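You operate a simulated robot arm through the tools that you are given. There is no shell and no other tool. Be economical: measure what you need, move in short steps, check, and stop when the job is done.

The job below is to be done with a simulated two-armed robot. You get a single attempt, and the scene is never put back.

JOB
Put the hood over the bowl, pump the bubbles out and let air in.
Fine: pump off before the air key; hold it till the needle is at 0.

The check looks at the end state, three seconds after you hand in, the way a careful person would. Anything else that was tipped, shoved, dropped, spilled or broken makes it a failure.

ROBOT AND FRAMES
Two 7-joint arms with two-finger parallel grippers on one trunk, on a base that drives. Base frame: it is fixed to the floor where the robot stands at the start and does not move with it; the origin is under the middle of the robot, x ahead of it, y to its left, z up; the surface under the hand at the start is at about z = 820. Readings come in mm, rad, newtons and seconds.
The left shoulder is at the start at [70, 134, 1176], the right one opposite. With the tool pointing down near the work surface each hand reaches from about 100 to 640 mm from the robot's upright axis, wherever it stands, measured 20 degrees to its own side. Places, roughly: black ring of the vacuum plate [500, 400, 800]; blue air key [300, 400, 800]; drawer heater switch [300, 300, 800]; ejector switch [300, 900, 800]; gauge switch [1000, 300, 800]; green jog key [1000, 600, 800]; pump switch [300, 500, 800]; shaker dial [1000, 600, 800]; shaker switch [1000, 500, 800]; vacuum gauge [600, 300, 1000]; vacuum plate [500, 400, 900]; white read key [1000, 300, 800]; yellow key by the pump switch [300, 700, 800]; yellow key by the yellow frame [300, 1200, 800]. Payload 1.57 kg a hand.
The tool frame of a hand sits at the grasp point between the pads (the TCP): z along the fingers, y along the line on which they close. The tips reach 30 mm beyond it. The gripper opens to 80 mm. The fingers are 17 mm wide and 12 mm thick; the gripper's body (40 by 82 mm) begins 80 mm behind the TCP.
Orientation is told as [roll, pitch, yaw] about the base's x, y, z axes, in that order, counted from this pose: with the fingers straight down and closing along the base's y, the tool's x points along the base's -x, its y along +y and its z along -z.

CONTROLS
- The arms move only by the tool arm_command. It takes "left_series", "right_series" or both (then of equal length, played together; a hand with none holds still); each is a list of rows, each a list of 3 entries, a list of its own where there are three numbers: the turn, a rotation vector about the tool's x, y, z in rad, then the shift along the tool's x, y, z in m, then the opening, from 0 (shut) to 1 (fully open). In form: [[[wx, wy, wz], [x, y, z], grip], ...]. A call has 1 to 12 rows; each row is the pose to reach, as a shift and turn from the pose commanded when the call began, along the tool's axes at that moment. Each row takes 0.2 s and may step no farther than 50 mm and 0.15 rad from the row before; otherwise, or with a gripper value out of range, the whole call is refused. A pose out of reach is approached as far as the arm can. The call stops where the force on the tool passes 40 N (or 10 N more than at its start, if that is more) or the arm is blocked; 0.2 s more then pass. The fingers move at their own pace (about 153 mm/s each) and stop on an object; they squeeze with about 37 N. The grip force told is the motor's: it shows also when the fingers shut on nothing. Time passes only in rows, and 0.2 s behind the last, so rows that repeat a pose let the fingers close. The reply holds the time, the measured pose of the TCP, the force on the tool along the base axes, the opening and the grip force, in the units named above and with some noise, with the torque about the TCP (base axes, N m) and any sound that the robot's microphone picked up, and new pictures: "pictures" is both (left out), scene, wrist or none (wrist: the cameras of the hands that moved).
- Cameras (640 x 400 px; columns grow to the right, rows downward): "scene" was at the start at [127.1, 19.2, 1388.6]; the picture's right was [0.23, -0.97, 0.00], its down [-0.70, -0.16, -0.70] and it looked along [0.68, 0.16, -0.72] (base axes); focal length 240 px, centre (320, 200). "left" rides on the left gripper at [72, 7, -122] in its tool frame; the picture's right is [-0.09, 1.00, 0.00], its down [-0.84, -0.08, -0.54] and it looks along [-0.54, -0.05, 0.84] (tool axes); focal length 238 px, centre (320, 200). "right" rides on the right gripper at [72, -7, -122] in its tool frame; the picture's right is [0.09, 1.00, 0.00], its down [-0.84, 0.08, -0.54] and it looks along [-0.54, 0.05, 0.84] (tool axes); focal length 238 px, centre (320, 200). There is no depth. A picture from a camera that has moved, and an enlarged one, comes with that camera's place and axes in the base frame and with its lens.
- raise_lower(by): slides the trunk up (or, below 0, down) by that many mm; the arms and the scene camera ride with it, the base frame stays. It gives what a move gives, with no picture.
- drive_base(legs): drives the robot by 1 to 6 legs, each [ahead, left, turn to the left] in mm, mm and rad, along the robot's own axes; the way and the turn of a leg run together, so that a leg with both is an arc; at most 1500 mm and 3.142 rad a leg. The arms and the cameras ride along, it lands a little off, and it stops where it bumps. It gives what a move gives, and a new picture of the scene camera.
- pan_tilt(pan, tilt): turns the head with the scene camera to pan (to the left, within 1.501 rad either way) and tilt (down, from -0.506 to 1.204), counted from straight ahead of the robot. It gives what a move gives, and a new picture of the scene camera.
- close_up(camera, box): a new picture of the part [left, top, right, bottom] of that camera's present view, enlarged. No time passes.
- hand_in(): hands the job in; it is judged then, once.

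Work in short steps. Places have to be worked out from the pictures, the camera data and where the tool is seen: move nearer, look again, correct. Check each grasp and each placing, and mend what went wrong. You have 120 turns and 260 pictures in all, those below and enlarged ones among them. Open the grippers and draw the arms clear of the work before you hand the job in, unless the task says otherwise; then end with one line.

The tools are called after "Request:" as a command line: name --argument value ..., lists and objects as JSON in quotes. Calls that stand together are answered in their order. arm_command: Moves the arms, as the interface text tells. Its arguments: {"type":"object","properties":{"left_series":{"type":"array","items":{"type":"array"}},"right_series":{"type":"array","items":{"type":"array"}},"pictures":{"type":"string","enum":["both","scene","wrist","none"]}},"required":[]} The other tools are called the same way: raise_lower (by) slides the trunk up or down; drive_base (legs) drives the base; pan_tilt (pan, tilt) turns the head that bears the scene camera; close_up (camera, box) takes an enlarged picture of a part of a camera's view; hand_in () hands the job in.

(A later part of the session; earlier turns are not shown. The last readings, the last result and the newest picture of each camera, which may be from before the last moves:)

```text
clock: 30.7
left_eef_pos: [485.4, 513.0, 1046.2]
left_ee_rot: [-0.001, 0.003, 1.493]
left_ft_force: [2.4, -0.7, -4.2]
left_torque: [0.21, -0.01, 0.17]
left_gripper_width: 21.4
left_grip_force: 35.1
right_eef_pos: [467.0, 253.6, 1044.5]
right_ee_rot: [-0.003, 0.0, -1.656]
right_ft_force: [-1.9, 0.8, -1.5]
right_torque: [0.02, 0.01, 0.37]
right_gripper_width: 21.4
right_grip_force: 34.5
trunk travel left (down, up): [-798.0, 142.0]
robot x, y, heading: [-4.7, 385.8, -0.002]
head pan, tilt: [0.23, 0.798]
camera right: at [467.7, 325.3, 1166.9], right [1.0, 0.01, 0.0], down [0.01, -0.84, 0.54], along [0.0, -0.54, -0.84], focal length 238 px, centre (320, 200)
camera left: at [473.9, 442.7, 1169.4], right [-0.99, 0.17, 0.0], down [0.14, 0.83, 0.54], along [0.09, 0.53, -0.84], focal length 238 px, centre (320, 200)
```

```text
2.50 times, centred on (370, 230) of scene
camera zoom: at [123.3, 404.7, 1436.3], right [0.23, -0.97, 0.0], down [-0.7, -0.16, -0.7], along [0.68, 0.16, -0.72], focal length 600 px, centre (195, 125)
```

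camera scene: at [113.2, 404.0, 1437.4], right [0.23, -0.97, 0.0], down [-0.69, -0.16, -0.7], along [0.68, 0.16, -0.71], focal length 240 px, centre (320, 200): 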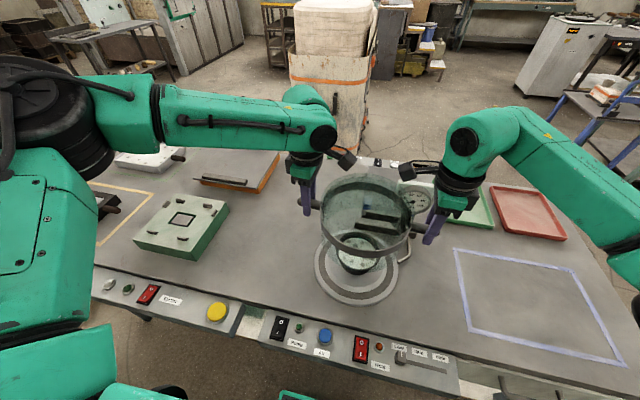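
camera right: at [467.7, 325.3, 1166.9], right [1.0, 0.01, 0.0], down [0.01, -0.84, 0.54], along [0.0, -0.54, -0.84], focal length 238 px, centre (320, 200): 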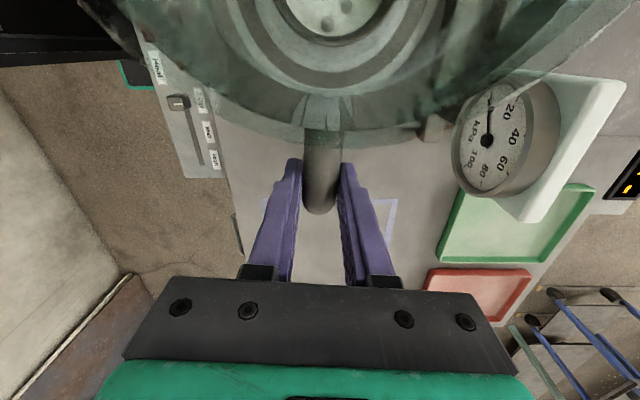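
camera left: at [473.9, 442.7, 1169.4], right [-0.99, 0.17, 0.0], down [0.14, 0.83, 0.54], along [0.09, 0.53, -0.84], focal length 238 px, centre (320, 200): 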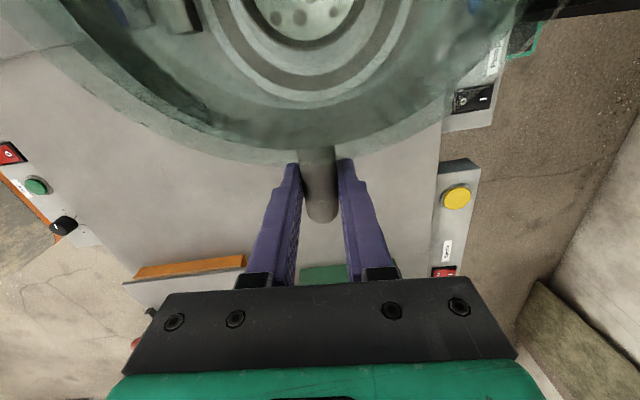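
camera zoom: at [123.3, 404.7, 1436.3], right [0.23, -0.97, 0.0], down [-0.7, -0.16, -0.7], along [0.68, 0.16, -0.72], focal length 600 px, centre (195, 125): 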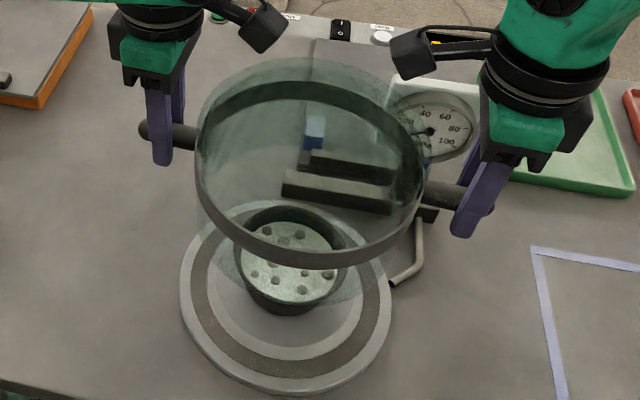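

The hood centre is about [475, 387], the plate about [474.5, 384]. I shift both hands 2.5 mm in -y, then lower the trunk 70 mm and look.

Request:
arm_command --left_series '[[[0, 0, 0], [0.0025, 0, 0], 0], [[0, 0, 0], [0.0025, 0, 0], 0]]' --right_series '[[[0, 0, 0], [-0.0025, 0, 0], 0], [[0, 0, 0], [-0.0025, 0, 0], 0]]' --pictures "none"

Request:
raise_lower --by -75

Request:
close_up --camera "scene" --box '[270, 150, 470, 310]'

Request:
close_up --camera "right" --box '[100, 0, 500, 200]'

```text
clock: 31.3
left_eef_pos: [484.9, 510.2, 1047.6]
left_ee_rot: [-0.001, 0.002, 1.495]
left_ft_force: [2.5, 0.2, -3.8]
left_torque: [0.25, -0.02, 0.18]
left_gripper_width: 21.7
left_grip_force: 34.6
right_eef_pos: [465.1, 249.7, 1045.9]
right_ee_rot: [-0.003, 0.0, -1.658]
right_ft_force: [-1.8, -0.5, -2.7]
right_torque: [0.01, 0.06, 0.47]
right_gripper_width: 21.5
right_grip_force: 33.9
trunk travel left (down, up): [-798.0, 142.0]
robot x, y, heading: [-3.9, 386.3, -0.001]
head pan, tilt: [0.23, 0.798]
```

```text
clock: 32.4
left_eef_pos: [484.6, 509.8, 974.0]
left_ee_rot: [-0.002, 0.003, 1.493]
left_ft_force: [2.3, 0.9, -4.5]
left_torque: [0.05, -0.03, 0.16]
left_gripper_width: 21.5
left_grip_force: 35.1
right_eef_pos: [465.1, 251.0, 971.9]
right_ee_rot: [-0.001, 0.0, -1.657]
right_ft_force: [-2.2, -1.1, -1.3]
right_torque: [0.19, 0.02, 0.36]
right_gripper_width: 21.4
right_grip_force: 34.8
trunk travel left (down, up): [-723.0, 217.0]
robot x, y, heading: [-9.9, 384.9, -0.005]
head pan, tilt: [0.23, 0.798]
```

```text
2.50 times, centred on (370, 230) of scene
camera zoom: at [121.4, 404.6, 1361.5], right [0.23, -0.97, 0.0], down [-0.7, -0.16, -0.7], along [0.68, 0.16, -0.72], focal length 600 px, centre (195, 125)
```

zoom: 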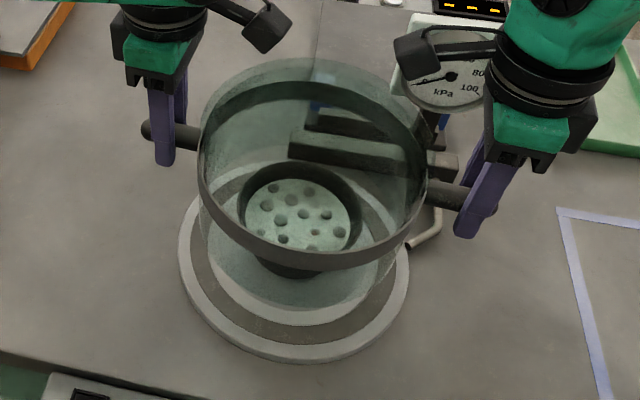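

```text
1.60 times, centred on (300, 100) of right
camera zoom: at [465.9, 322.6, 1092.9], right [1.0, 0.01, 0.0], down [0.01, -0.84, 0.54], along [0.0, -0.54, -0.84], focal length 381 px, centre (352, 360)
```

zoom: 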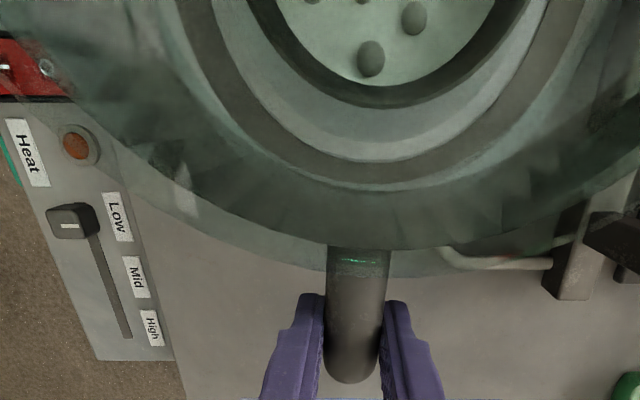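

Hands' midpoint is [474.9, 380.4] so the hood is at about [474.9, 384], centred. Lower a further 40 mm and look.

Request:
raise_lower --by -40

Request:
close_up --camera "scene" --box '[270, 150, 470, 310]'

```text
clock: 33.3
left_eef_pos: [482.6, 511.2, 933.7]
left_ee_rot: [-0.002, 0.003, 1.494]
left_ft_force: [2.1, 2.2, -3.8]
left_torque: [0.13, -0.02, 0.21]
left_gripper_width: 21.7
left_grip_force: 34.7
right_eef_pos: [465.4, 249.8, 931.0]
right_ee_rot: [-0.002, -0.001, -1.656]
right_ft_force: [-3.0, -1.5, -2.0]
right_torque: [0.09, 0.01, 0.34]
right_gripper_width: 21.7
right_grip_force: 34.8
trunk travel left (down, up): [-683.0, 257.0]
robot x, y, heading: [-8.3, 383.3, 0.004]
head pan, tilt: [0.23, 0.798]
```

```text
2.50 times, centred on (370, 230) of scene
camera zoom: at [120.9, 404.6, 1321.5], right [0.23, -0.97, 0.0], down [-0.7, -0.16, -0.7], along [0.68, 0.16, -0.72], focal length 600 px, centre (195, 125)
```

zoom: 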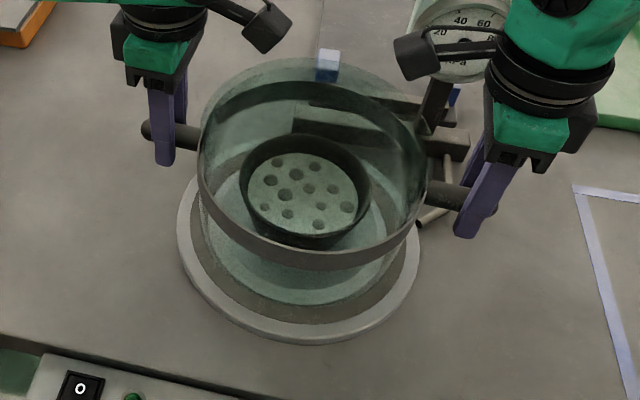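

Hood's lower rim is concentric with the dark ring and slightly above it. Lower in small steps to contact.

Request:
raise_lower --by -10

Request:
raise_lower --by -3

Request:
close_up --camera "scene" --box '[270, 150, 470, 310]'

```text
clock: 33.9
left_eef_pos: [483.3, 510.3, 922.6]
left_ee_rot: [0.0, 0.002, 1.494]
left_ft_force: [2.2, 2.4, -3.5]
left_torque: [0.07, -0.04, 0.22]
left_gripper_width: 21.5
left_grip_force: 34.8
right_eef_pos: [466.5, 251.6, 921.9]
right_ee_rot: [-0.002, 0.001, -1.658]
right_ft_force: [-2.1, -1.7, -2.6]
right_torque: [0.02, 0.04, 0.36]
right_gripper_width: 21.4
right_grip_force: 34.8
trunk travel left (down, up): [-673.0, 267.0]
robot x, y, heading: [-4.0, 386.8, -0.005]
head pan, tilt: [0.23, 0.798]
```

```text
clock: 34.4
left_eef_pos: [484.3, 509.5, 920.2]
left_ee_rot: [0.0, 0.003, 1.495]
left_ft_force: [2.1, 2.8, -2.9]
left_torque: [0.05, -0.01, 0.19]
left_gripper_width: 21.2
left_grip_force: 34.9
right_eef_pos: [465.6, 250.3, 918.1]
right_ee_rot: [-0.002, 0.0, -1.657]
right_ft_force: [-1.8, -1.0, -2.8]
right_torque: [-0.04, 0.04, 0.41]
right_gripper_width: 21.4
right_grip_force: 34.4
trunk travel left (down, up): [-670.0, 270.0]
robot x, y, heading: [-4.7, 384.4, 0.004]
head pan, tilt: [0.23, 0.798]
```

```text
2.50 times, centred on (370, 230) of scene
camera zoom: at [121.6, 404.6, 1308.5], right [0.23, -0.97, 0.0], down [-0.7, -0.16, -0.7], along [0.68, 0.16, -0.72], focal length 600 px, centre (195, 125)
```

zoom: 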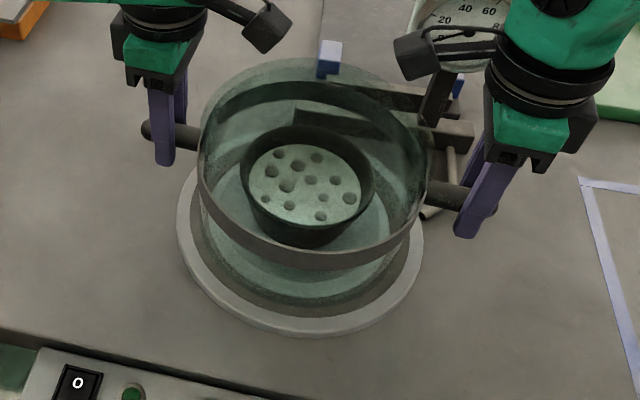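

Weight is still held, so it is not yet down. Continue in 2–3 mm steps.

Request:
raise_lower --by -3

Request:
raise_lower --by -2

```text
clock: 34.9
left_eef_pos: [483.8, 510.1, 916.7]
left_ee_rot: [-0.001, 0.002, 1.494]
left_ft_force: [2.0, 2.2, -3.8]
left_torque: [-0.01, -0.01, 0.17]
left_gripper_width: 21.5
left_grip_force: 35.0
right_eef_pos: [465.7, 250.4, 915.3]
right_ee_rot: [-0.002, 0.001, -1.658]
right_ft_force: [-2.2, -2.0, -3.5]
right_torque: [-0.05, 0.04, 0.38]
right_gripper_width: 21.4
right_grip_force: 34.3
trunk travel left (down, up): [-667.0, 273.0]
robot x, y, heading: [-7.8, 384.0, -0.004]
head pan, tilt: [0.23, 0.798]
```

```text
clock: 35.4
left_eef_pos: [482.6, 511.4, 915.4]
left_ee_rot: [-0.002, 0.002, 1.495]
left_ft_force: [1.9, 2.1, -1.9]
left_torque: [-0.06, -0.05, 0.19]
left_gripper_width: 21.3
left_grip_force: 35.1
right_eef_pos: [465.2, 250.1, 914.4]
right_ee_rot: [-0.002, 0.001, -1.657]
right_ft_force: [-3.0, -2.6, -1.2]
right_torque: [-0.23, 0.03, 0.37]
right_gripper_width: 21.5
right_grip_force: 34.8
trunk travel left (down, up): [-665.0, 275.0]
robot x, y, heading: [-2.3, 385.6, -0.004]
head pan, tilt: [0.23, 0.798]
```

Contact is starting (load falling). One more step.

Request:
raise_lower --by -2

Request:
close_up --camera "scene" --box '[270, 150, 470, 310]'

```text
clock: 35.9
left_eef_pos: [482.6, 510.3, 914.6]
left_ee_rot: [-0.006, 0.004, 1.494]
left_ft_force: [4.3, 3.2, 7.3]
left_torque: [-0.59, 0.05, 0.19]
left_gripper_width: 21.4
left_grip_force: 34.2
right_eef_pos: [465.8, 249.8, 914.6]
right_ee_rot: [0.004, 0.0, -1.656]
right_ft_force: [5.0, -4.5, 12.5]
right_torque: [-0.87, -0.03, 0.44]
right_gripper_width: 21.4
right_grip_force: 34.4
trunk travel left (down, up): [-663.0, 277.0]
robot x, y, heading: [-5.6, 388.9, 0.0]
head pan, tilt: [0.23, 0.798]
```

```text
2.50 times, centred on (370, 230) of scene
camera zoom: at [119.7, 405.1, 1302.1], right [0.23, -0.97, 0.0], down [-0.7, -0.16, -0.7], along [0.68, 0.16, -0.72], focal length 600 px, centre (195, 125)
```

zoom: 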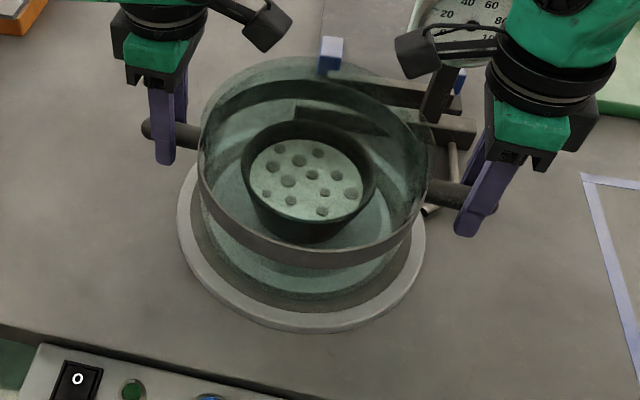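

It is seated on the dark ring (pressing about 20 N). Ease the trunk up 1.5 mm and open the grippers.

Request:
raise_lower --by 1.5

Request:
arm_command --left_series '[[[0, 0, 0], [0, 0, 0], 0.6], [[0, 0, 0], [0, 0, 0], 1], [[0, 0, 0], [0, 0, 0], 1], [[0, 0, 0], [0, 0, 0], 1]]' --right_series '[[[0, 0, 0], [0, 0, 0], 0.6], [[0, 0, 0], [0, 0, 0], 1], [[0, 0, 0], [0, 0, 0], 1], [[0, 0, 0], [0, 0, 0], 1]]'

```text
clock: 36.4
left_eef_pos: [483.1, 510.3, 916.2]
left_ee_rot: [-0.001, 0.002, 1.494]
left_ft_force: [3.4, 4.3, 3.1]
left_torque: [-0.59, 0.01, 0.23]
left_gripper_width: 21.8
left_grip_force: 34.2
right_eef_pos: [465.6, 249.4, 913.9]
right_ee_rot: [0.001, -0.001, -1.658]
right_ft_force: [4.2, -3.7, 10.1]
right_torque: [0.22, -0.04, 0.4]
right_gripper_width: 21.6
right_grip_force: 34.7
trunk travel left (down, up): [-665.0, 275.0]
robot x, y, heading: [-4.6, 386.6, -0.0]
head pan, tilt: [0.23, 0.798]
```

```text
clock: 37.4
left_eef_pos: [483.3, 509.2, 916.6]
left_ee_rot: [-0.002, 0.003, 1.494]
left_ft_force: [0.5, -0.2, 0.3]
left_torque: [0.01, 0.0, 0.01]
left_gripper_width: 80.0
left_grip_force: 0.0
right_eef_pos: [464.9, 251.1, 913.1]
right_ee_rot: [-0.001, 0.001, -1.657]
right_ft_force: [0.1, 0.1, 1.0]
right_torque: [-0.04, 0.0, 0.0]
right_gripper_width: 79.9
right_grip_force: 0.0
trunk travel left (down, up): [-665.0, 275.0]
robot x, y, heading: [-5.5, 384.1, 0.002]
head pan, tilt: [0.23, 0.798]
camera scene: at [120.3, 404.7, 1303.1], right [0.23, -0.97, 0.0], down [-0.7, -0.16, -0.7], along [0.68, 0.16, -0.72], focal length 240 px, centre (320, 200)
camera right: at [465.0, 322.7, 1034.8], right [1.0, 0.01, 0.0], down [0.01, -0.84, 0.54], along [0.0, -0.54, -0.84], focal length 238 px, centre (320, 200)
camera left: at [471.2, 440.0, 1037.6], right [-0.99, 0.17, 0.0], down [0.14, 0.83, 0.54], along [0.09, 0.53, -0.84], focal length 238 px, centre (320, 200)
```

scene: 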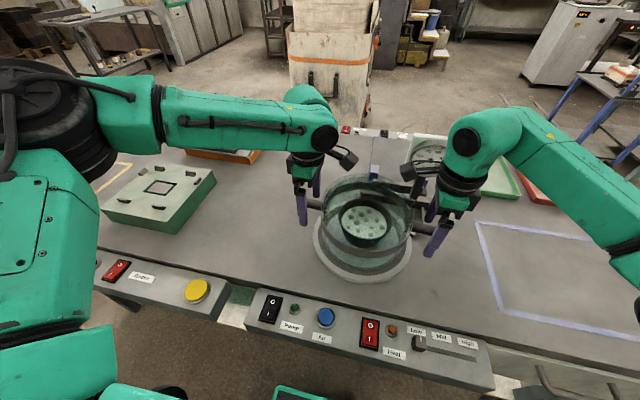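
right: 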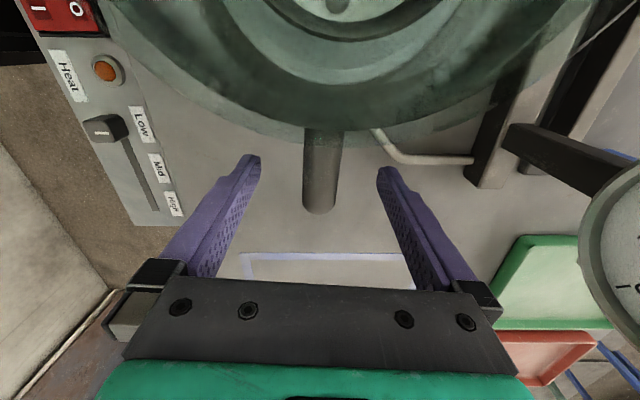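
left: 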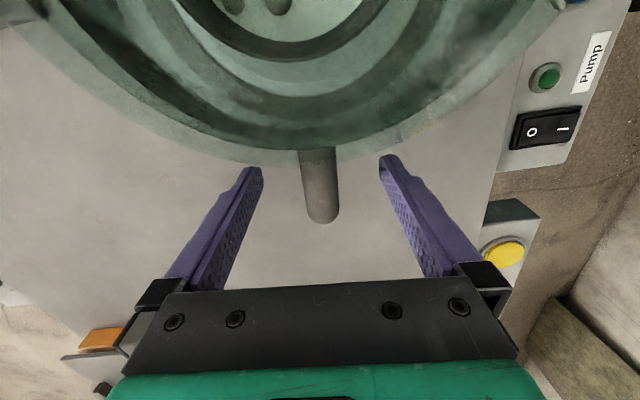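

Hood released and standing. Raise the trunk so both hands clear it, then view the panel.

Request:
raise_lower --by 150

Request:
close_up --camera "scene" --box '[230, 240, 430, 365]'

Request:
close_up --camera "scene" --box '[290, 120, 450, 220]'

```text
clock: 39.2
left_eef_pos: [483.5, 509.6, 1065.7]
left_ee_rot: [-0.003, 0.002, 1.494]
left_ft_force: [0.1, -0.1, 0.4]
left_torque: [0.02, -0.03, 0.01]
left_gripper_width: 80.3
left_grip_force: 0.0
right_eef_pos: [465.4, 250.1, 1064.2]
right_ee_rot: [-0.001, 0.001, -1.656]
right_ft_force: [-0.5, -0.3, 0.5]
right_torque: [0.01, 0.0, 0.01]
right_gripper_width: 79.9
right_grip_force: 0.0
trunk travel left (down, up): [-815.0, 125.0]
robot x, y, heading: [-8.1, 386.3, -0.001]
head pan, tilt: [0.23, 0.798]
```

```text
3.20 times, centred on (330, 302) of scene
camera zoom: at [120.5, 404.6, 1453.1], right [0.23, -0.97, 0.0], down [-0.7, -0.16, -0.7], along [0.68, 0.16, -0.72], focal length 768 px, centre (288, -128)
```

zoom: 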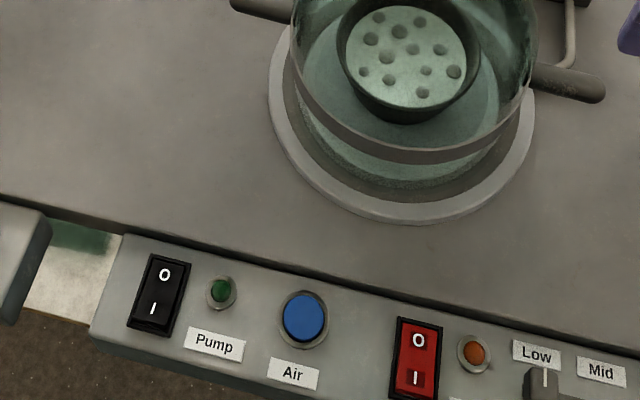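

```text
4.00 times, centred on (370, 170) of scene
camera zoom: at [120.5, 404.6, 1453.1], right [0.23, -0.97, 0.0], down [-0.7, -0.16, -0.7], along [0.68, 0.16, -0.72], focal length 960 px, centre (120, 320)
```

zoom: 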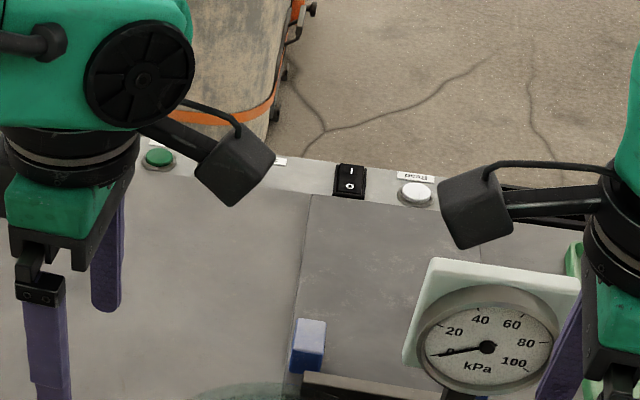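

Gauge reads about 0. Pump "I" half is at about [258, 541], "O" half [287, 541], air key [281, 430], panel top about z 815. I close the left gripper as a poker and bring it over the pump switch at yaw 0.

Request:
arm_command --left_series '[[[0, 0, 0.1245], [-0.0011, 0.0189, 0], 0], [[0, 0, 0.249], [-0.0022, 0.0378, 0], 0], [[0, 0, 0.3735], [-0.0033, 0.0567, 0], 0], [[0, 0, 0.498], [-0.0044, 0.0756, 0], 0], [[0, 0, 0.6225], [-0.0055, 0.0945, 0], 0], [[0, 0, 0.747], [-0.0066, 0.1134, 0], 0], [[0, 0, 0.8715], [-0.0077, 0.1323, 0], 0], [[0, 0, 0.996], [-0.0088, 0.1512, 0], 0], [[0, 0, 1.1205], [-0.0099, 0.1701, 0], 0], [[0, 0, 1.245], [-0.011, 0.189, 0], 0], [[0, 0, 1.3695], [-0.0121, 0.2079, 0], 0], [[0, 0, 1.494], [-0.0136, 0.2267, 0], 0]]'

```text
clock: 41.8
left_eef_pos: [325.7, 550.9, 1114.8]
left_ee_rot: [-0.003, -0.005, -0.003]
left_ft_force: [0.1, -0.7, 0.6]
left_torque: [-0.01, -0.01, 0.01]
left_gripper_width: 0.1
left_grip_force: 21.4
left hand out of reach, approached as far as the arm can: row 9, 10, 11, 12
right_eef_pos: [462.2, 248.8, 1063.9]
right_ee_rot: [0.002, 0.002, -1.656]
right_ft_force: [-0.4, 0.4, -0.5]
right_torque: [0.01, -0.05, -0.04]
right_gripper_width: 79.9
right_grip_force: 0.1
trunk travel left (down, up): [-815.0, 125.0]
robot x, y, heading: [-8.0, 385.2, -0.004]
head pan, tilt: [0.23, 0.798]
camera scene: at [117.0, 402.9, 1453.5], right [0.23, -0.97, 0.0], down [-0.7, -0.16, -0.7], along [0.68, 0.16, -0.71], focal length 240 px, centre (320, 200)
camera left: at [254.9, 559.0, 1236.2], right [0.09, 1.0, 0.0], down [0.83, -0.08, 0.55], along [0.54, -0.05, -0.84], focal length 238 px, centre (320, 200)
```

scene: 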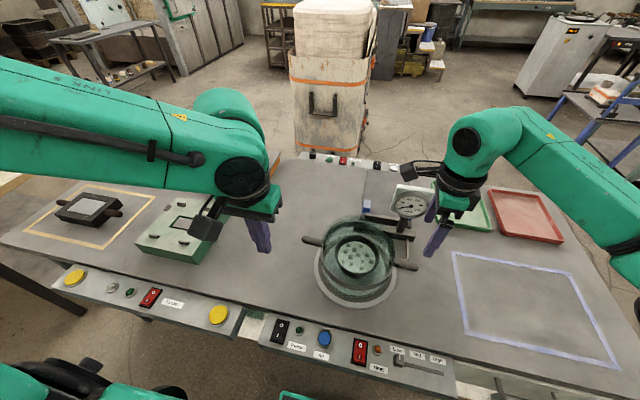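
left: 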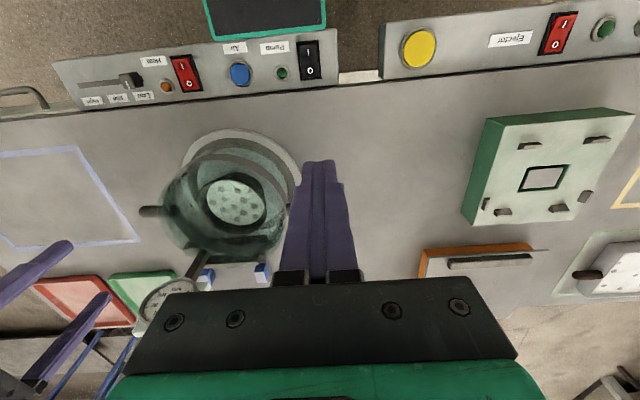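

The switch is too close for the arm; I drive back 150 mm (both hands are high and clear).

Request:
drive_base --legs '[[-150, 0, 0]]'

Request:
arm_command --left_series '[[[0, 0, 0], [-0.02, 0, 0.02], 0], [[0, 0, 0], [-0.04, 0, 0.04], 0], [[0, 0, 0], [-0.06, -0.004, 0.06], 0], [[0, 0, 0], [-0.08, -0.01, 0.09], 0], [[0, 0, 0], [-0.08, -0.01, 0.12], 0], [[0, 0, 0], [-0.08, -0.01, 0.15], 0]]'

```text
clock: 43.1
left_eef_pos: [186.3, 552.0, 1111.9]
left_ee_rot: [-0.001, 0.0, -0.004]
left_ft_force: [-0.2, 1.3, -0.4]
left_torque: [-0.01, 0.02, -0.01]
left_gripper_width: 0.2
left_grip_force: 21.1
right_eef_pos: [320.8, 249.1, 1062.5]
right_ee_rot: [-0.003, 0.0, -1.66]
right_ft_force: [0.1, -0.5, -0.4]
right_torque: [-0.01, 0.0, -0.02]
right_gripper_width: 79.9
right_grip_force: 0.1
trunk travel left (down, up): [-815.0, 125.0]
robot x, y, heading: [-154.8, 388.5, -0.009]
head pan, tilt: [0.23, 0.798]
camera scene: at [-22.4, 404.7, 1452.8], right [0.22, -0.97, 0.0], down [-0.7, -0.16, -0.7], along [0.68, 0.16, -0.72], focal length 240 px, centre (320, 200)
```

scene: 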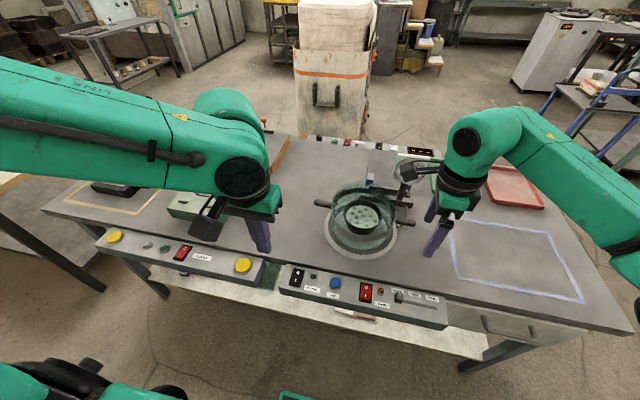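

```text
clock: 44.5
left_eef_pos: [261.5, 542.3, 960.2]
left_ee_rot: [-0.001, -0.001, -0.005]
left_ft_force: [-0.2, 0.0, 0.4]
left_torque: [-0.02, 0.01, 0.03]
left_gripper_width: 0.0
left_grip_force: 21.3
right_eef_pos: [318.5, 248.5, 1063.2]
right_ee_rot: [-0.001, -0.001, -1.661]
right_ft_force: [-0.7, 1.6, -0.2]
right_torque: [-0.01, 0.02, 0.04]
right_gripper_width: 79.8
right_grip_force: 0.1
trunk travel left (down, up): [-815.0, 125.0]
robot x, y, heading: [-156.7, 388.7, -0.005]
head pan, tilt: [0.23, 0.798]
camera scene: at [-25.6, 405.2, 1453.2], right [0.22, -0.97, 0.0], down [-0.7, -0.16, -0.7], along [0.68, 0.16, -0.72], focal length 240 px, centre (320, 200)
camera left: at [190.0, 549.8, 1082.1], right [0.1, 1.0, 0.0], down [0.84, -0.08, 0.54], along [0.54, -0.05, -0.84], focal length 238 px, centre (320, 200)
```

scene: 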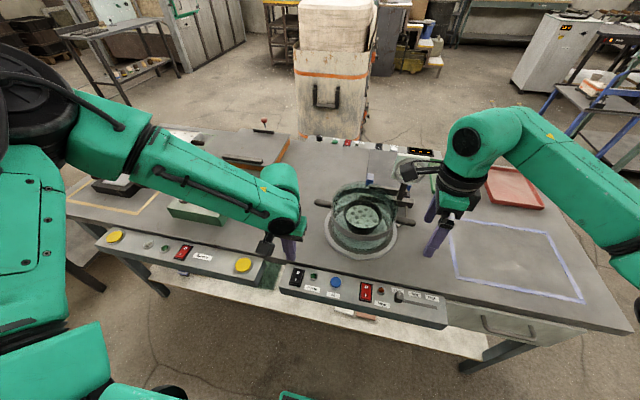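
left: 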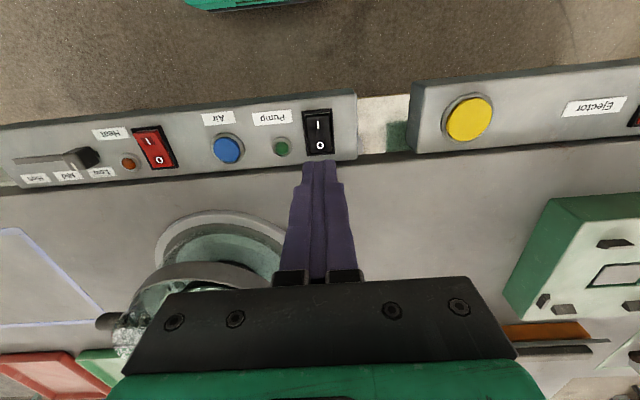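

Wrist view confirms pump I half at [260, 541], air key at [280, 432]. Lower to just above the I half.

Request:
arm_command --left_series '[[[0, 0, 0], [0.001, 0, 0.03], 0], [[0, 0, 0], [0.002, -0.001, 0.06], 0], [[0, 0, 0], [0.003, -0.001, 0.08], 0], [[0, 0, 0], [0.0035, -0.001, 0.092], 0]]' --pictures "wrist"

Request:
close_up --camera "scene" --box '[240, 200, 400, 320]'

```text
clock: 45.5
left_eef_pos: [254.3, 548.1, 880.1]
left_ee_rot: [-0.004, -0.005, -0.002]
left_ft_force: [0.3, 0.3, 0.3]
left_torque: [0.0, 0.03, -0.01]
left_gripper_width: 0.0
left_grip_force: 20.7
left hand out of reach, approached as far as the arm can: row 3, 4
right_eef_pos: [318.0, 250.0, 1063.8]
right_ee_rot: [-0.002, -0.001, -1.66]
right_ft_force: [0.3, -0.1, -0.5]
right_torque: [-0.03, -0.01, -0.02]
right_gripper_width: 80.1
right_grip_force: 0.0
trunk travel left (down, up): [-815.0, 125.0]
robot x, y, heading: [-153.2, 387.7, -0.004]
head pan, tilt: [0.23, 0.798]
camera left: at [183.7, 556.2, 1001.8], right [0.1, 1.0, 0.0], down [0.84, -0.08, 0.54], along [0.54, -0.05, -0.84], focal length 238 px, centre (320, 200)
```

left: 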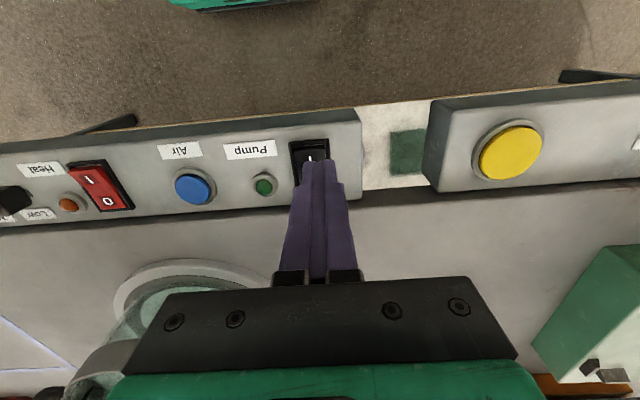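

```text
3.33 times, centred on (320, 260) of scene
camera zoom: at [-26.0, 405.0, 1453.2], right [0.22, -0.97, 0.0], down [-0.7, -0.16, -0.7], along [0.68, 0.16, -0.72], focal length 800 px, centre (320, 0)
```

zoom: 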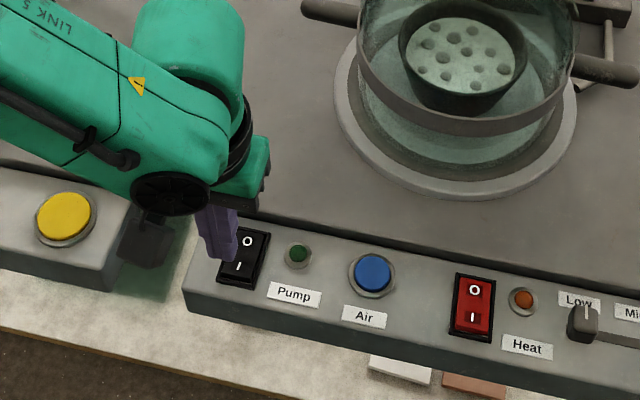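

Reach limit again at this trunk height. Raise the left hand 85 mm, recentre, and let the trunk bring it down.

Request:
arm_command --left_series '[[[0, 0, 0], [0, 0, -0.03], 0], [[0, 0, 0], [0, 0, -0.06], 0], [[0, 0, 0], [-0.002, -0.004, -0.08], 0], [[0, 0, 0], [-0.0035, -0.0072, -0.09], 0], [[0, 0, 0], [-0.0035, -0.0072, -0.09], 0]]' --pictures "none"

Request:
raise_lower --by -100

Request:
close_up --camera "left" --box '[160, 50, 480, 250]'

Request:
close_up --camera "scene" --box '[240, 170, 400, 290]'

```text
clock: 46.8
left_eef_pos: [258.0, 541.1, 969.2]
left_ee_rot: [-0.001, 0.0, -0.004]
left_ft_force: [0.0, -0.3, -0.4]
left_torque: [-0.01, -0.01, 0.02]
left_gripper_width: 0.0
left_grip_force: 21.2
right_eef_pos: [318.4, 250.2, 1065.0]
right_ee_rot: [-0.003, 0.002, -1.661]
right_ft_force: [-0.3, -0.4, 0.1]
right_torque: [-0.01, -0.02, 0.01]
right_gripper_width: 80.1
right_grip_force: 0.1
trunk travel left (down, up): [-815.0, 125.0]
robot x, y, heading: [-151.6, 383.9, -0.005]
head pan, tilt: [0.23, 0.798]
```

```text
clock: 48.1
left_eef_pos: [256.3, 541.1, 869.3]
left_ee_rot: [-0.002, -0.001, -0.004]
left_ft_force: [-0.2, -1.1, -0.1]
left_torque: [-0.01, 0.01, 0.03]
left_gripper_width: 0.1
left_grip_force: 21.0
right_eef_pos: [317.0, 250.3, 963.9]
right_ee_rot: [0.0, 0.0, -1.659]
right_ft_force: [0.1, 0.7, 0.5]
right_torque: [-0.02, 0.01, 0.02]
right_gripper_width: 79.8
right_grip_force: 0.2
trunk travel left (down, up): [-715.0, 225.0]
robot x, y, heading: [-152.4, 384.9, -0.007]
head pan, tilt: [0.23, 0.798]
```

```text
2.00 times, centred on (320, 150) of left
camera zoom: at [186.0, 549.1, 991.9], right [0.1, 1.0, 0.0], down [0.84, -0.08, 0.54], along [0.54, -0.05, -0.84], focal length 477 px, centre (320, 300)
```

zoom: 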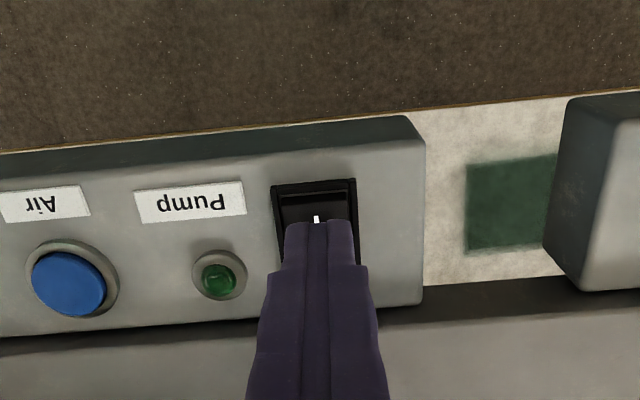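

```text
3.33 times, centred on (320, 230) of scene
camera zoom: at [-25.9, 404.7, 1353.2], right [0.22, -0.97, 0.0], down [-0.7, -0.16, -0.7], along [0.68, 0.16, -0.72], focal length 800 px, centre (320, 100)
```

zoom: 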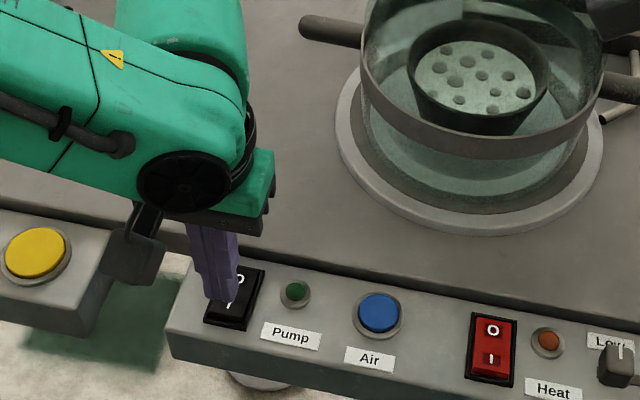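

The poker is over the I half. Press down in small rows.

Request:
arm_command --left_series '[[[0, 0, 0], [0, 0, 0.006], 0], [[0, 0, 0], [0, 0, 0.011], 0], [[0, 0, 0], [0, 0, 0.014], 0], [[0, 0, 0], [0, 0, 0.016], 0], [[0, 0, 0], [0, 0, 0.018], 0]]' --pictures "wrist"

Request:
close_up --camera "scene" --box '[240, 170, 400, 290]'

```text
clock: 49.3
left_eef_pos: [257.5, 541.3, 851.7]
left_ee_rot: [-0.002, -0.002, -0.004]
left_ft_force: [0.4, 0.4, -0.3]
left_torque: [0.0, -0.02, 0.02]
left_gripper_width: 0.0
left_grip_force: 21.1
right_eef_pos: [318.0, 249.4, 965.1]
right_ee_rot: [-0.003, 0.001, -1.66]
right_ft_force: [-0.1, 0.5, -0.2]
right_torque: [0.0, -0.03, 0.01]
right_gripper_width: 80.1
right_grip_force: 0.1
trunk travel left (down, up): [-715.0, 225.0]
robot x, y, heading: [-154.1, 387.4, -0.006]
head pan, tilt: [0.23, 0.798]
camera left: at [186.1, 549.2, 973.2], right [0.1, 1.0, 0.0], down [0.84, -0.08, 0.54], along [0.54, -0.05, -0.84], focal length 238 px, centre (320, 200)
```

left: 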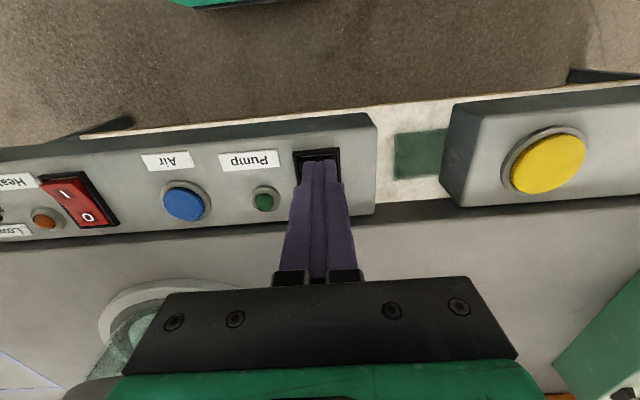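

```text
3.33 times, centred on (320, 230) of scene
camera zoom: at [-25.7, 404.7, 1353.2], right [0.22, -0.97, 0.0], down [-0.7, -0.16, -0.7], along [0.68, 0.16, -0.72], focal length 800 px, centre (320, 100)
```

zoom: 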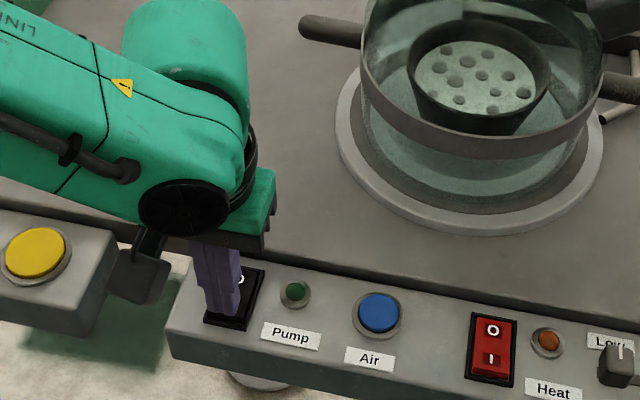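

No contact yet (tips at z≈822). Continue 2 mm a row.

Request:
arm_command --left_series '[[[0, 0, 0], [0, 0, 0.002], 0], [[0, 0, 0], [0, 0, 0.004], 0], [[0, 0, 0], [0, 0, 0.006], 0]]' --pictures "none"

```text
clock: 50.1
left_eef_pos: [257.5, 542.4, 846.0]
left_ee_rot: [0.0, -0.004, -0.004]
left_ft_force: [-0.3, 0.4, 3.7]
left_torque: [0.0, -0.02, 0.04]
left_gripper_width: 0.1
left_grip_force: 21.6
right_eef_pos: [318.7, 250.4, 963.8]
right_ee_rot: [-0.001, -0.001, -1.661]
right_ft_force: [-0.2, 0.0, 0.0]
right_torque: [0.01, -0.03, 0.0]
right_gripper_width: 79.9
right_grip_force: 0.0
trunk travel left (down, up): [-715.0, 225.0]
robot x, y, heading: [-152.5, 387.5, -0.0]
head pan, tilt: [0.23, 0.798]
```

Contact (3.7 N) at tip z≈816. Push on gently.

Request:
arm_command --left_series '[[[0, 0, 0], [0, 0, 0.002], 0], [[0, 0, 0], [0, 0, 0.004], 0]]' --pictures "none"

Request:
close_up --camera "scene" --box '[240, 170, 400, 290]'

```text
clock: 50.8
left_eef_pos: [257.4, 541.9, 845.8]
left_ee_rot: [0.0, -0.017, -0.003]
left_ft_force: [-10.6, 4.2, 23.4]
left_torque: [0.18, 0.13, 0.04]
left_gripper_width: 0.0
left_grip_force: 21.9
right_eef_pos: [314.8, 250.3, 966.4]
right_ee_rot: [0.004, -0.002, -1.659]
right_ft_force: [0.2, -1.0, 0.9]
right_torque: [-0.01, 0.02, 0.02]
right_gripper_width: 80.3
right_grip_force: 0.1
trunk travel left (down, up): [-715.0, 225.0]
robot x, y, heading: [-151.0, 385.1, 0.0]
head pan, tilt: [0.23, 0.798]
stopped in row 2 (left hand): the force on the tool passed its limit at 43 N (the readings are from after the stop); the commanded pose is now the measured one
```

```text
3.33 times, centred on (320, 230) of scene
camera zoom: at [-32.3, 404.8, 1353.8], right [0.22, -0.97, 0.0], down [-0.69, -0.16, -0.7], along [0.68, 0.16, -0.71], focal length 800 px, centre (320, 100)
```

zoom: 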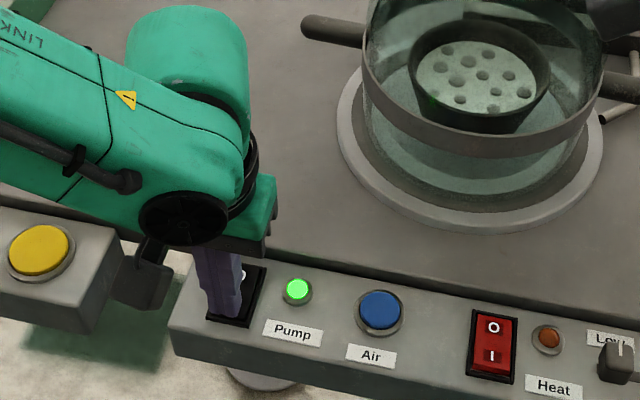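

The pump lamp is lit. Lift the hand clear of the switch and look at the gauge and bowl.

Request:
arm_command --left_series '[[[0, 0, 0], [0, 0, -0.015], 0], [[0, 0, 0], [0, 0, -0.035], 0], [[0, 0, 0], [0, 0, -0.05], 0]]' --pictures "scene"

Request:
close_up --camera "scene" --box '[320, 100, 480, 220]'

```text
clock: 51.6
left_eef_pos: [259.1, 543.0, 891.2]
left_ee_rot: [-0.003, -0.01, -0.005]
left_ft_force: [0.2, -0.6, -1.0]
left_torque: [0.0, 0.03, 0.02]
left_gripper_width: 0.3
left_grip_force: 21.4
right_eef_pos: [319.9, 250.8, 963.3]
right_ee_rot: [-0.001, 0.001, -1.658]
right_ft_force: [0.1, 1.0, -0.7]
right_torque: [0.0, 0.0, -0.01]
right_gripper_width: 79.9
right_grip_force: 0.1
trunk travel left (down, up): [-715.0, 225.0]
robot x, y, heading: [-151.7, 388.2, -0.004]
head pan, tilt: [0.23, 0.798]
camera scene: at [-25.1, 404.9, 1353.0], right [0.22, -0.97, 0.0], down [-0.7, -0.16, -0.7], along [0.68, 0.16, -0.72], focal length 240 px, centre (320, 200)
```

scene: 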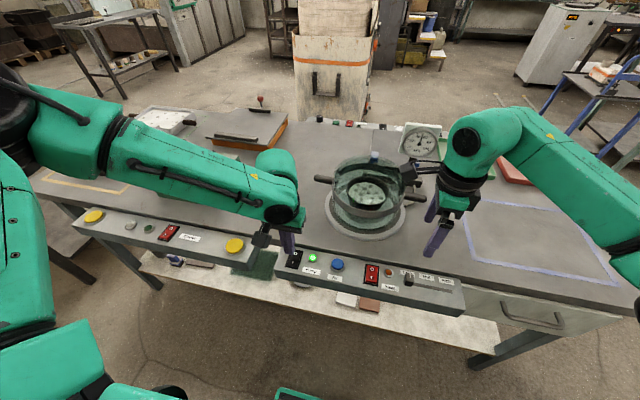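

```text
3.33 times, centred on (400, 160) of scene
camera zoom: at [-25.1, 404.9, 1353.0], right [0.22, -0.97, 0.0], down [-0.7, -0.16, -0.7], along [0.68, 0.16, -0.72], focal length 800 px, centre (53, 333)
```

zoom: 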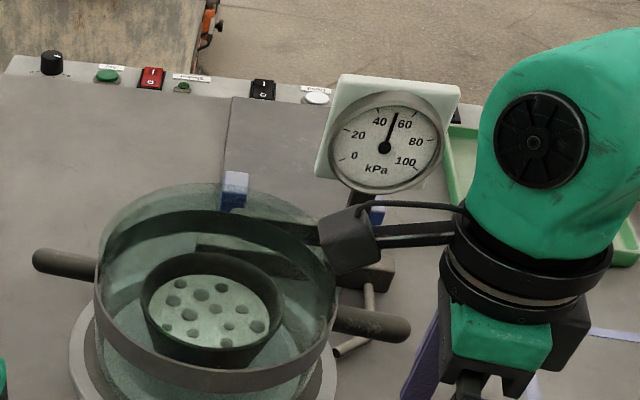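

The gauge shows 52 kPa already. I move the hand above the O half while waiting, then look.

Request:
arm_command --left_series '[[[0, 0, 0], [-0.01, -0.001, 0], 0], [[0, 0, 0], [-0.02, -0.002, 0], 0], [[0, 0, 0], [-0.028, -0.002, 0.0], 0], [[0, 0, 0], [-0.028, -0.002, 0.0], 0], [[0, 0, 0], [-0.028, -0.002, 0.0], 0], [[0, 0, 0], [-0.028, -0.002, 0.0], 0], [[0, 0, 0], [-0.028, -0.002, 0.0], 0], [[0, 0, 0], [-0.028, -0.002, 0.0], 0]]' --pictures "wrist"

Request:
close_up --camera "scene" --box '[320, 100, 480, 220]'

```text
clock: 53.4
left_eef_pos: [285.6, 540.4, 891.9]
left_ee_rot: [-0.002, -0.009, -0.003]
left_ft_force: [0.9, 0.2, 0.1]
left_torque: [0.01, -0.01, 0.02]
left_gripper_width: 0.0
left_grip_force: 21.4
right_eef_pos: [319.3, 250.0, 964.3]
right_ee_rot: [-0.003, 0.0, -1.659]
right_ft_force: [0.0, -0.1, -0.2]
right_torque: [-0.01, 0.01, -0.04]
right_gripper_width: 79.9
right_grip_force: 0.0
trunk travel left (down, up): [-715.0, 225.0]
robot x, y, heading: [-150.9, 389.7, -0.006]
head pan, tilt: [0.23, 0.798]
camera left: at [213.7, 549.0, 1014.4], right [0.1, 1.0, 0.0], down [0.83, -0.08, 0.55], along [0.55, -0.05, -0.83], focal length 238 px, centre (320, 200)
```

left: 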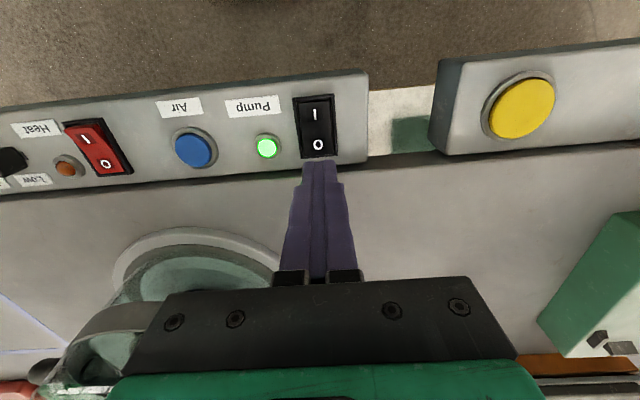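

```text
3.33 times, centred on (400, 160) of scene
camera zoom: at [-25.7, 404.9, 1353.1], right [0.22, -0.97, 0.0], down [-0.7, -0.16, -0.7], along [0.68, 0.16, -0.72], focal length 800 px, centre (53, 333)
```

zoom: 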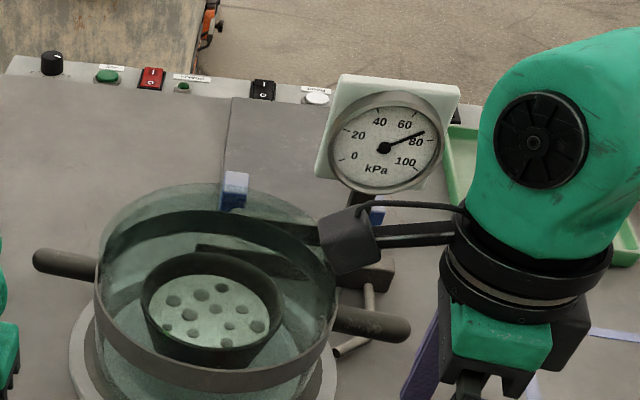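

75 kPa and the bubbles are still there. Wait.

Request:
arm_command --left_series '[[[0, 0, 0], [0, 0, 0], 0], [[0, 0, 0], [0, 0, 0], 0], [[0, 0, 0], [0, 0, 0], 0], [[0, 0, 0], [0, 0, 0], 0], [[0, 0, 0], [0, 0, 0], 0], [[0, 0, 0], [0, 0, 0], 0], [[0, 0, 0], [0, 0, 0], 0], [[0, 0, 0], [0, 0, 0], 0], [[0, 0, 0], [0, 0, 0], 0], [[0, 0, 0], [0, 0, 0], 0], [[0, 0, 0], [0, 0, 0], 0], [[0, 0, 0], [0, 0, 0], 0]]' --pictures "none"

Request:
close_up --camera "scene" --box '[320, 100, 480, 220]'

```text
clock: 56.0
left_eef_pos: [285.9, 540.4, 892.7]
left_ee_rot: [-0.003, -0.01, -0.004]
left_ft_force: [-0.2, -0.2, -0.1]
left_torque: [0.03, -0.03, -0.01]
left_gripper_width: 0.0
left_grip_force: 21.3
right_eef_pos: [317.6, 250.0, 963.3]
right_ee_rot: [0.0, 0.001, -1.659]
right_ft_force: [-0.4, 0.7, -0.8]
right_torque: [0.0, 0.03, -0.01]
right_gripper_width: 79.9
right_grip_force: 0.0
trunk travel left (down, up): [-715.0, 225.0]
robot x, y, heading: [-153.3, 385.3, -0.01]
head pan, tilt: [0.23, 0.798]
```

```text
3.33 times, centred on (400, 160) of scene
camera zoom: at [-25.7, 404.9, 1353.1], right [0.22, -0.97, 0.0], down [-0.7, -0.16, -0.7], along [0.68, 0.16, -0.72], focal length 800 px, centre (53, 333)
```

zoom: 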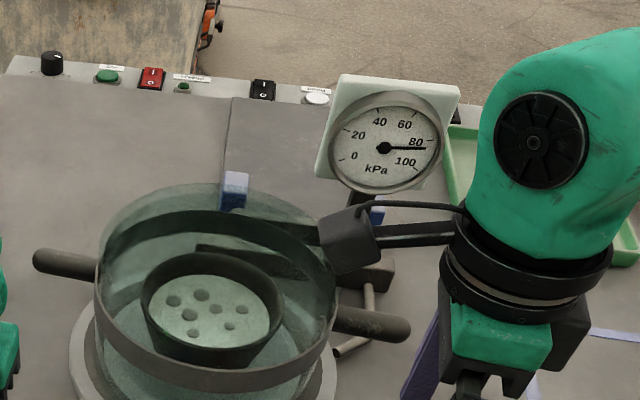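

About 87 kPa and the bubbles are disappearing (7 left). Wait more.

Request:
arm_command --left_series '[[[0, 0, 0], [0, 0, 0], 0], [[0, 0, 0], [0, 0, 0], 0], [[0, 0, 0], [0, 0, 0], 0], [[0, 0, 0], [0, 0, 0], 0], [[0, 0, 0], [0, 0, 0], 0], [[0, 0, 0], [0, 0, 0], 0], [[0, 0, 0], [0, 0, 0], 0], [[0, 0, 0], [0, 0, 0], 0], [[0, 0, 0], [0, 0, 0], 0], [[0, 0, 0], [0, 0, 0], 0], [[0, 0, 0], [0, 0, 0], 0], [[0, 0, 0], [0, 0, 0], 0]]' --pictures "none"

Request:
close_up --camera "scene" --box '[320, 100, 480, 220]'

```text
clock: 58.6
left_eef_pos: [287.1, 540.3, 892.9]
left_ee_rot: [-0.002, -0.01, -0.004]
left_ft_force: [0.2, 0.3, -0.2]
left_torque: [-0.02, -0.02, 0.03]
left_gripper_width: 0.0
left_grip_force: 21.1
right_eef_pos: [318.0, 249.7, 964.2]
right_ee_rot: [-0.002, -0.001, -1.662]
right_ft_force: [-0.1, 0.8, 0.5]
right_torque: [-0.01, 0.02, -0.01]
right_gripper_width: 80.0
right_grip_force: 0.1
trunk travel left (down, up): [-715.0, 225.0]
robot x, y, heading: [-151.7, 383.9, -0.006]
head pan, tilt: [0.23, 0.798]
```

```text
3.33 times, centred on (400, 160) of scene
camera zoom: at [-25.7, 404.9, 1353.1], right [0.22, -0.97, 0.0], down [-0.7, -0.16, -0.7], along [0.68, 0.16, -0.72], focal length 800 px, centre (53, 333)
```

zoom: 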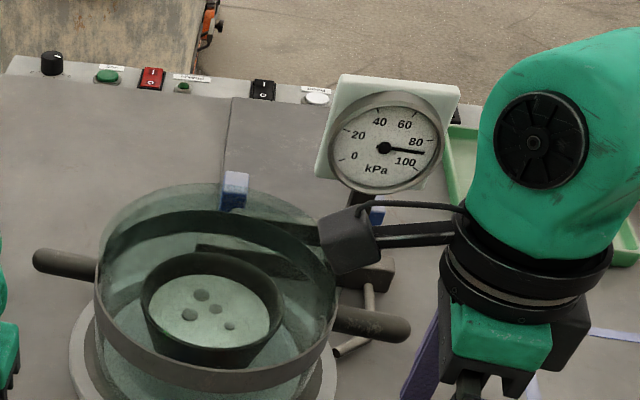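

Four bubbles left. Wait more.

Request:
arm_command --left_series '[[[0, 0, 0], [0, 0, 0], 0], [[0, 0, 0], [0, 0, 0], 0], [[0, 0, 0], [0, 0, 0], 0], [[0, 0, 0], [0, 0, 0], 0], [[0, 0, 0], [0, 0, 0], 0], [[0, 0, 0], [0, 0, 0], 0], [[0, 0, 0], [0, 0, 0], 0], [[0, 0, 0], [0, 0, 0], 0], [[0, 0, 0], [0, 0, 0], 0], [[0, 0, 0], [0, 0, 0], 0], [[0, 0, 0], [0, 0, 0], 0], [[0, 0, 0], [0, 0, 0], 0]]' --pictures "none"

Request:
arm_command --left_series '[[[0, 0, 0], [0, 0, 0], 0], [[0, 0, 0], [0, 0, 0], 0], [[0, 0, 0], [0, 0, 0], 0], [[0, 0, 0], [0, 0, 0], 0], [[0, 0, 0], [0, 0, 0], 0], [[0, 0, 0], [0, 0, 0], 0], [[0, 0, 0], [0, 0, 0], 0], [[0, 0, 0], [0, 0, 0], 0], [[0, 0, 0], [0, 0, 0], 0], [[0, 0, 0], [0, 0, 0], 0], [[0, 0, 0], [0, 0, 0], 0], [[0, 0, 0], [0, 0, 0], 0]]' --pictures "none"

Request:
close_up --camera "scene" --box '[320, 100, 480, 220]'

```text
clock: 61.2
left_eef_pos: [286.5, 541.4, 892.7]
left_ee_rot: [0.0, -0.01, -0.004]
left_ft_force: [0.7, 0.0, 0.1]
left_torque: [-0.01, -0.02, -0.02]
left_gripper_width: 0.2
left_grip_force: 20.8
right_eef_pos: [318.4, 251.0, 963.6]
right_ee_rot: [-0.003, 0.0, -1.659]
right_ft_force: [0.1, 0.7, 0.0]
right_torque: [-0.03, 0.01, 0.0]
right_gripper_width: 80.0
right_grip_force: 0.0
trunk travel left (down, up): [-715.0, 225.0]
robot x, y, heading: [-152.2, 387.0, -0.008]
head pan, tilt: [0.23, 0.798]
```

```text
clock: 63.8
left_eef_pos: [285.1, 541.4, 892.3]
left_ee_rot: [-0.001, -0.01, -0.004]
left_ft_force: [-0.5, 0.3, -0.2]
left_torque: [-0.02, -0.02, -0.04]
left_gripper_width: 0.0
left_grip_force: 21.1
right_eef_pos: [318.3, 249.9, 962.1]
right_ee_rot: [-0.001, 0.001, -1.661]
right_ft_force: [-0.2, -0.5, -0.4]
right_torque: [-0.01, -0.01, -0.03]
right_gripper_width: 79.9
right_grip_force: 0.1
trunk travel left (down, up): [-715.0, 225.0]
robot x, y, heading: [-155.2, 384.7, -0.004]
head pan, tilt: [0.23, 0.798]
```

```text
3.33 times, centred on (400, 160) of scene
camera zoom: at [-25.7, 404.9, 1353.1], right [0.22, -0.97, 0.0], down [-0.7, -0.16, -0.7], along [0.68, 0.16, -0.72], focal length 800 px, centre (53, 333)
```

zoom: 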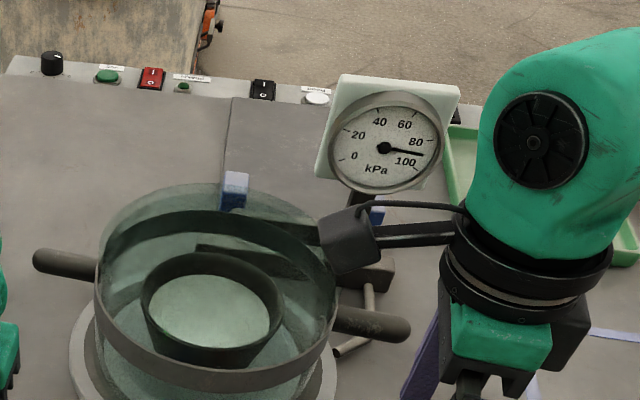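

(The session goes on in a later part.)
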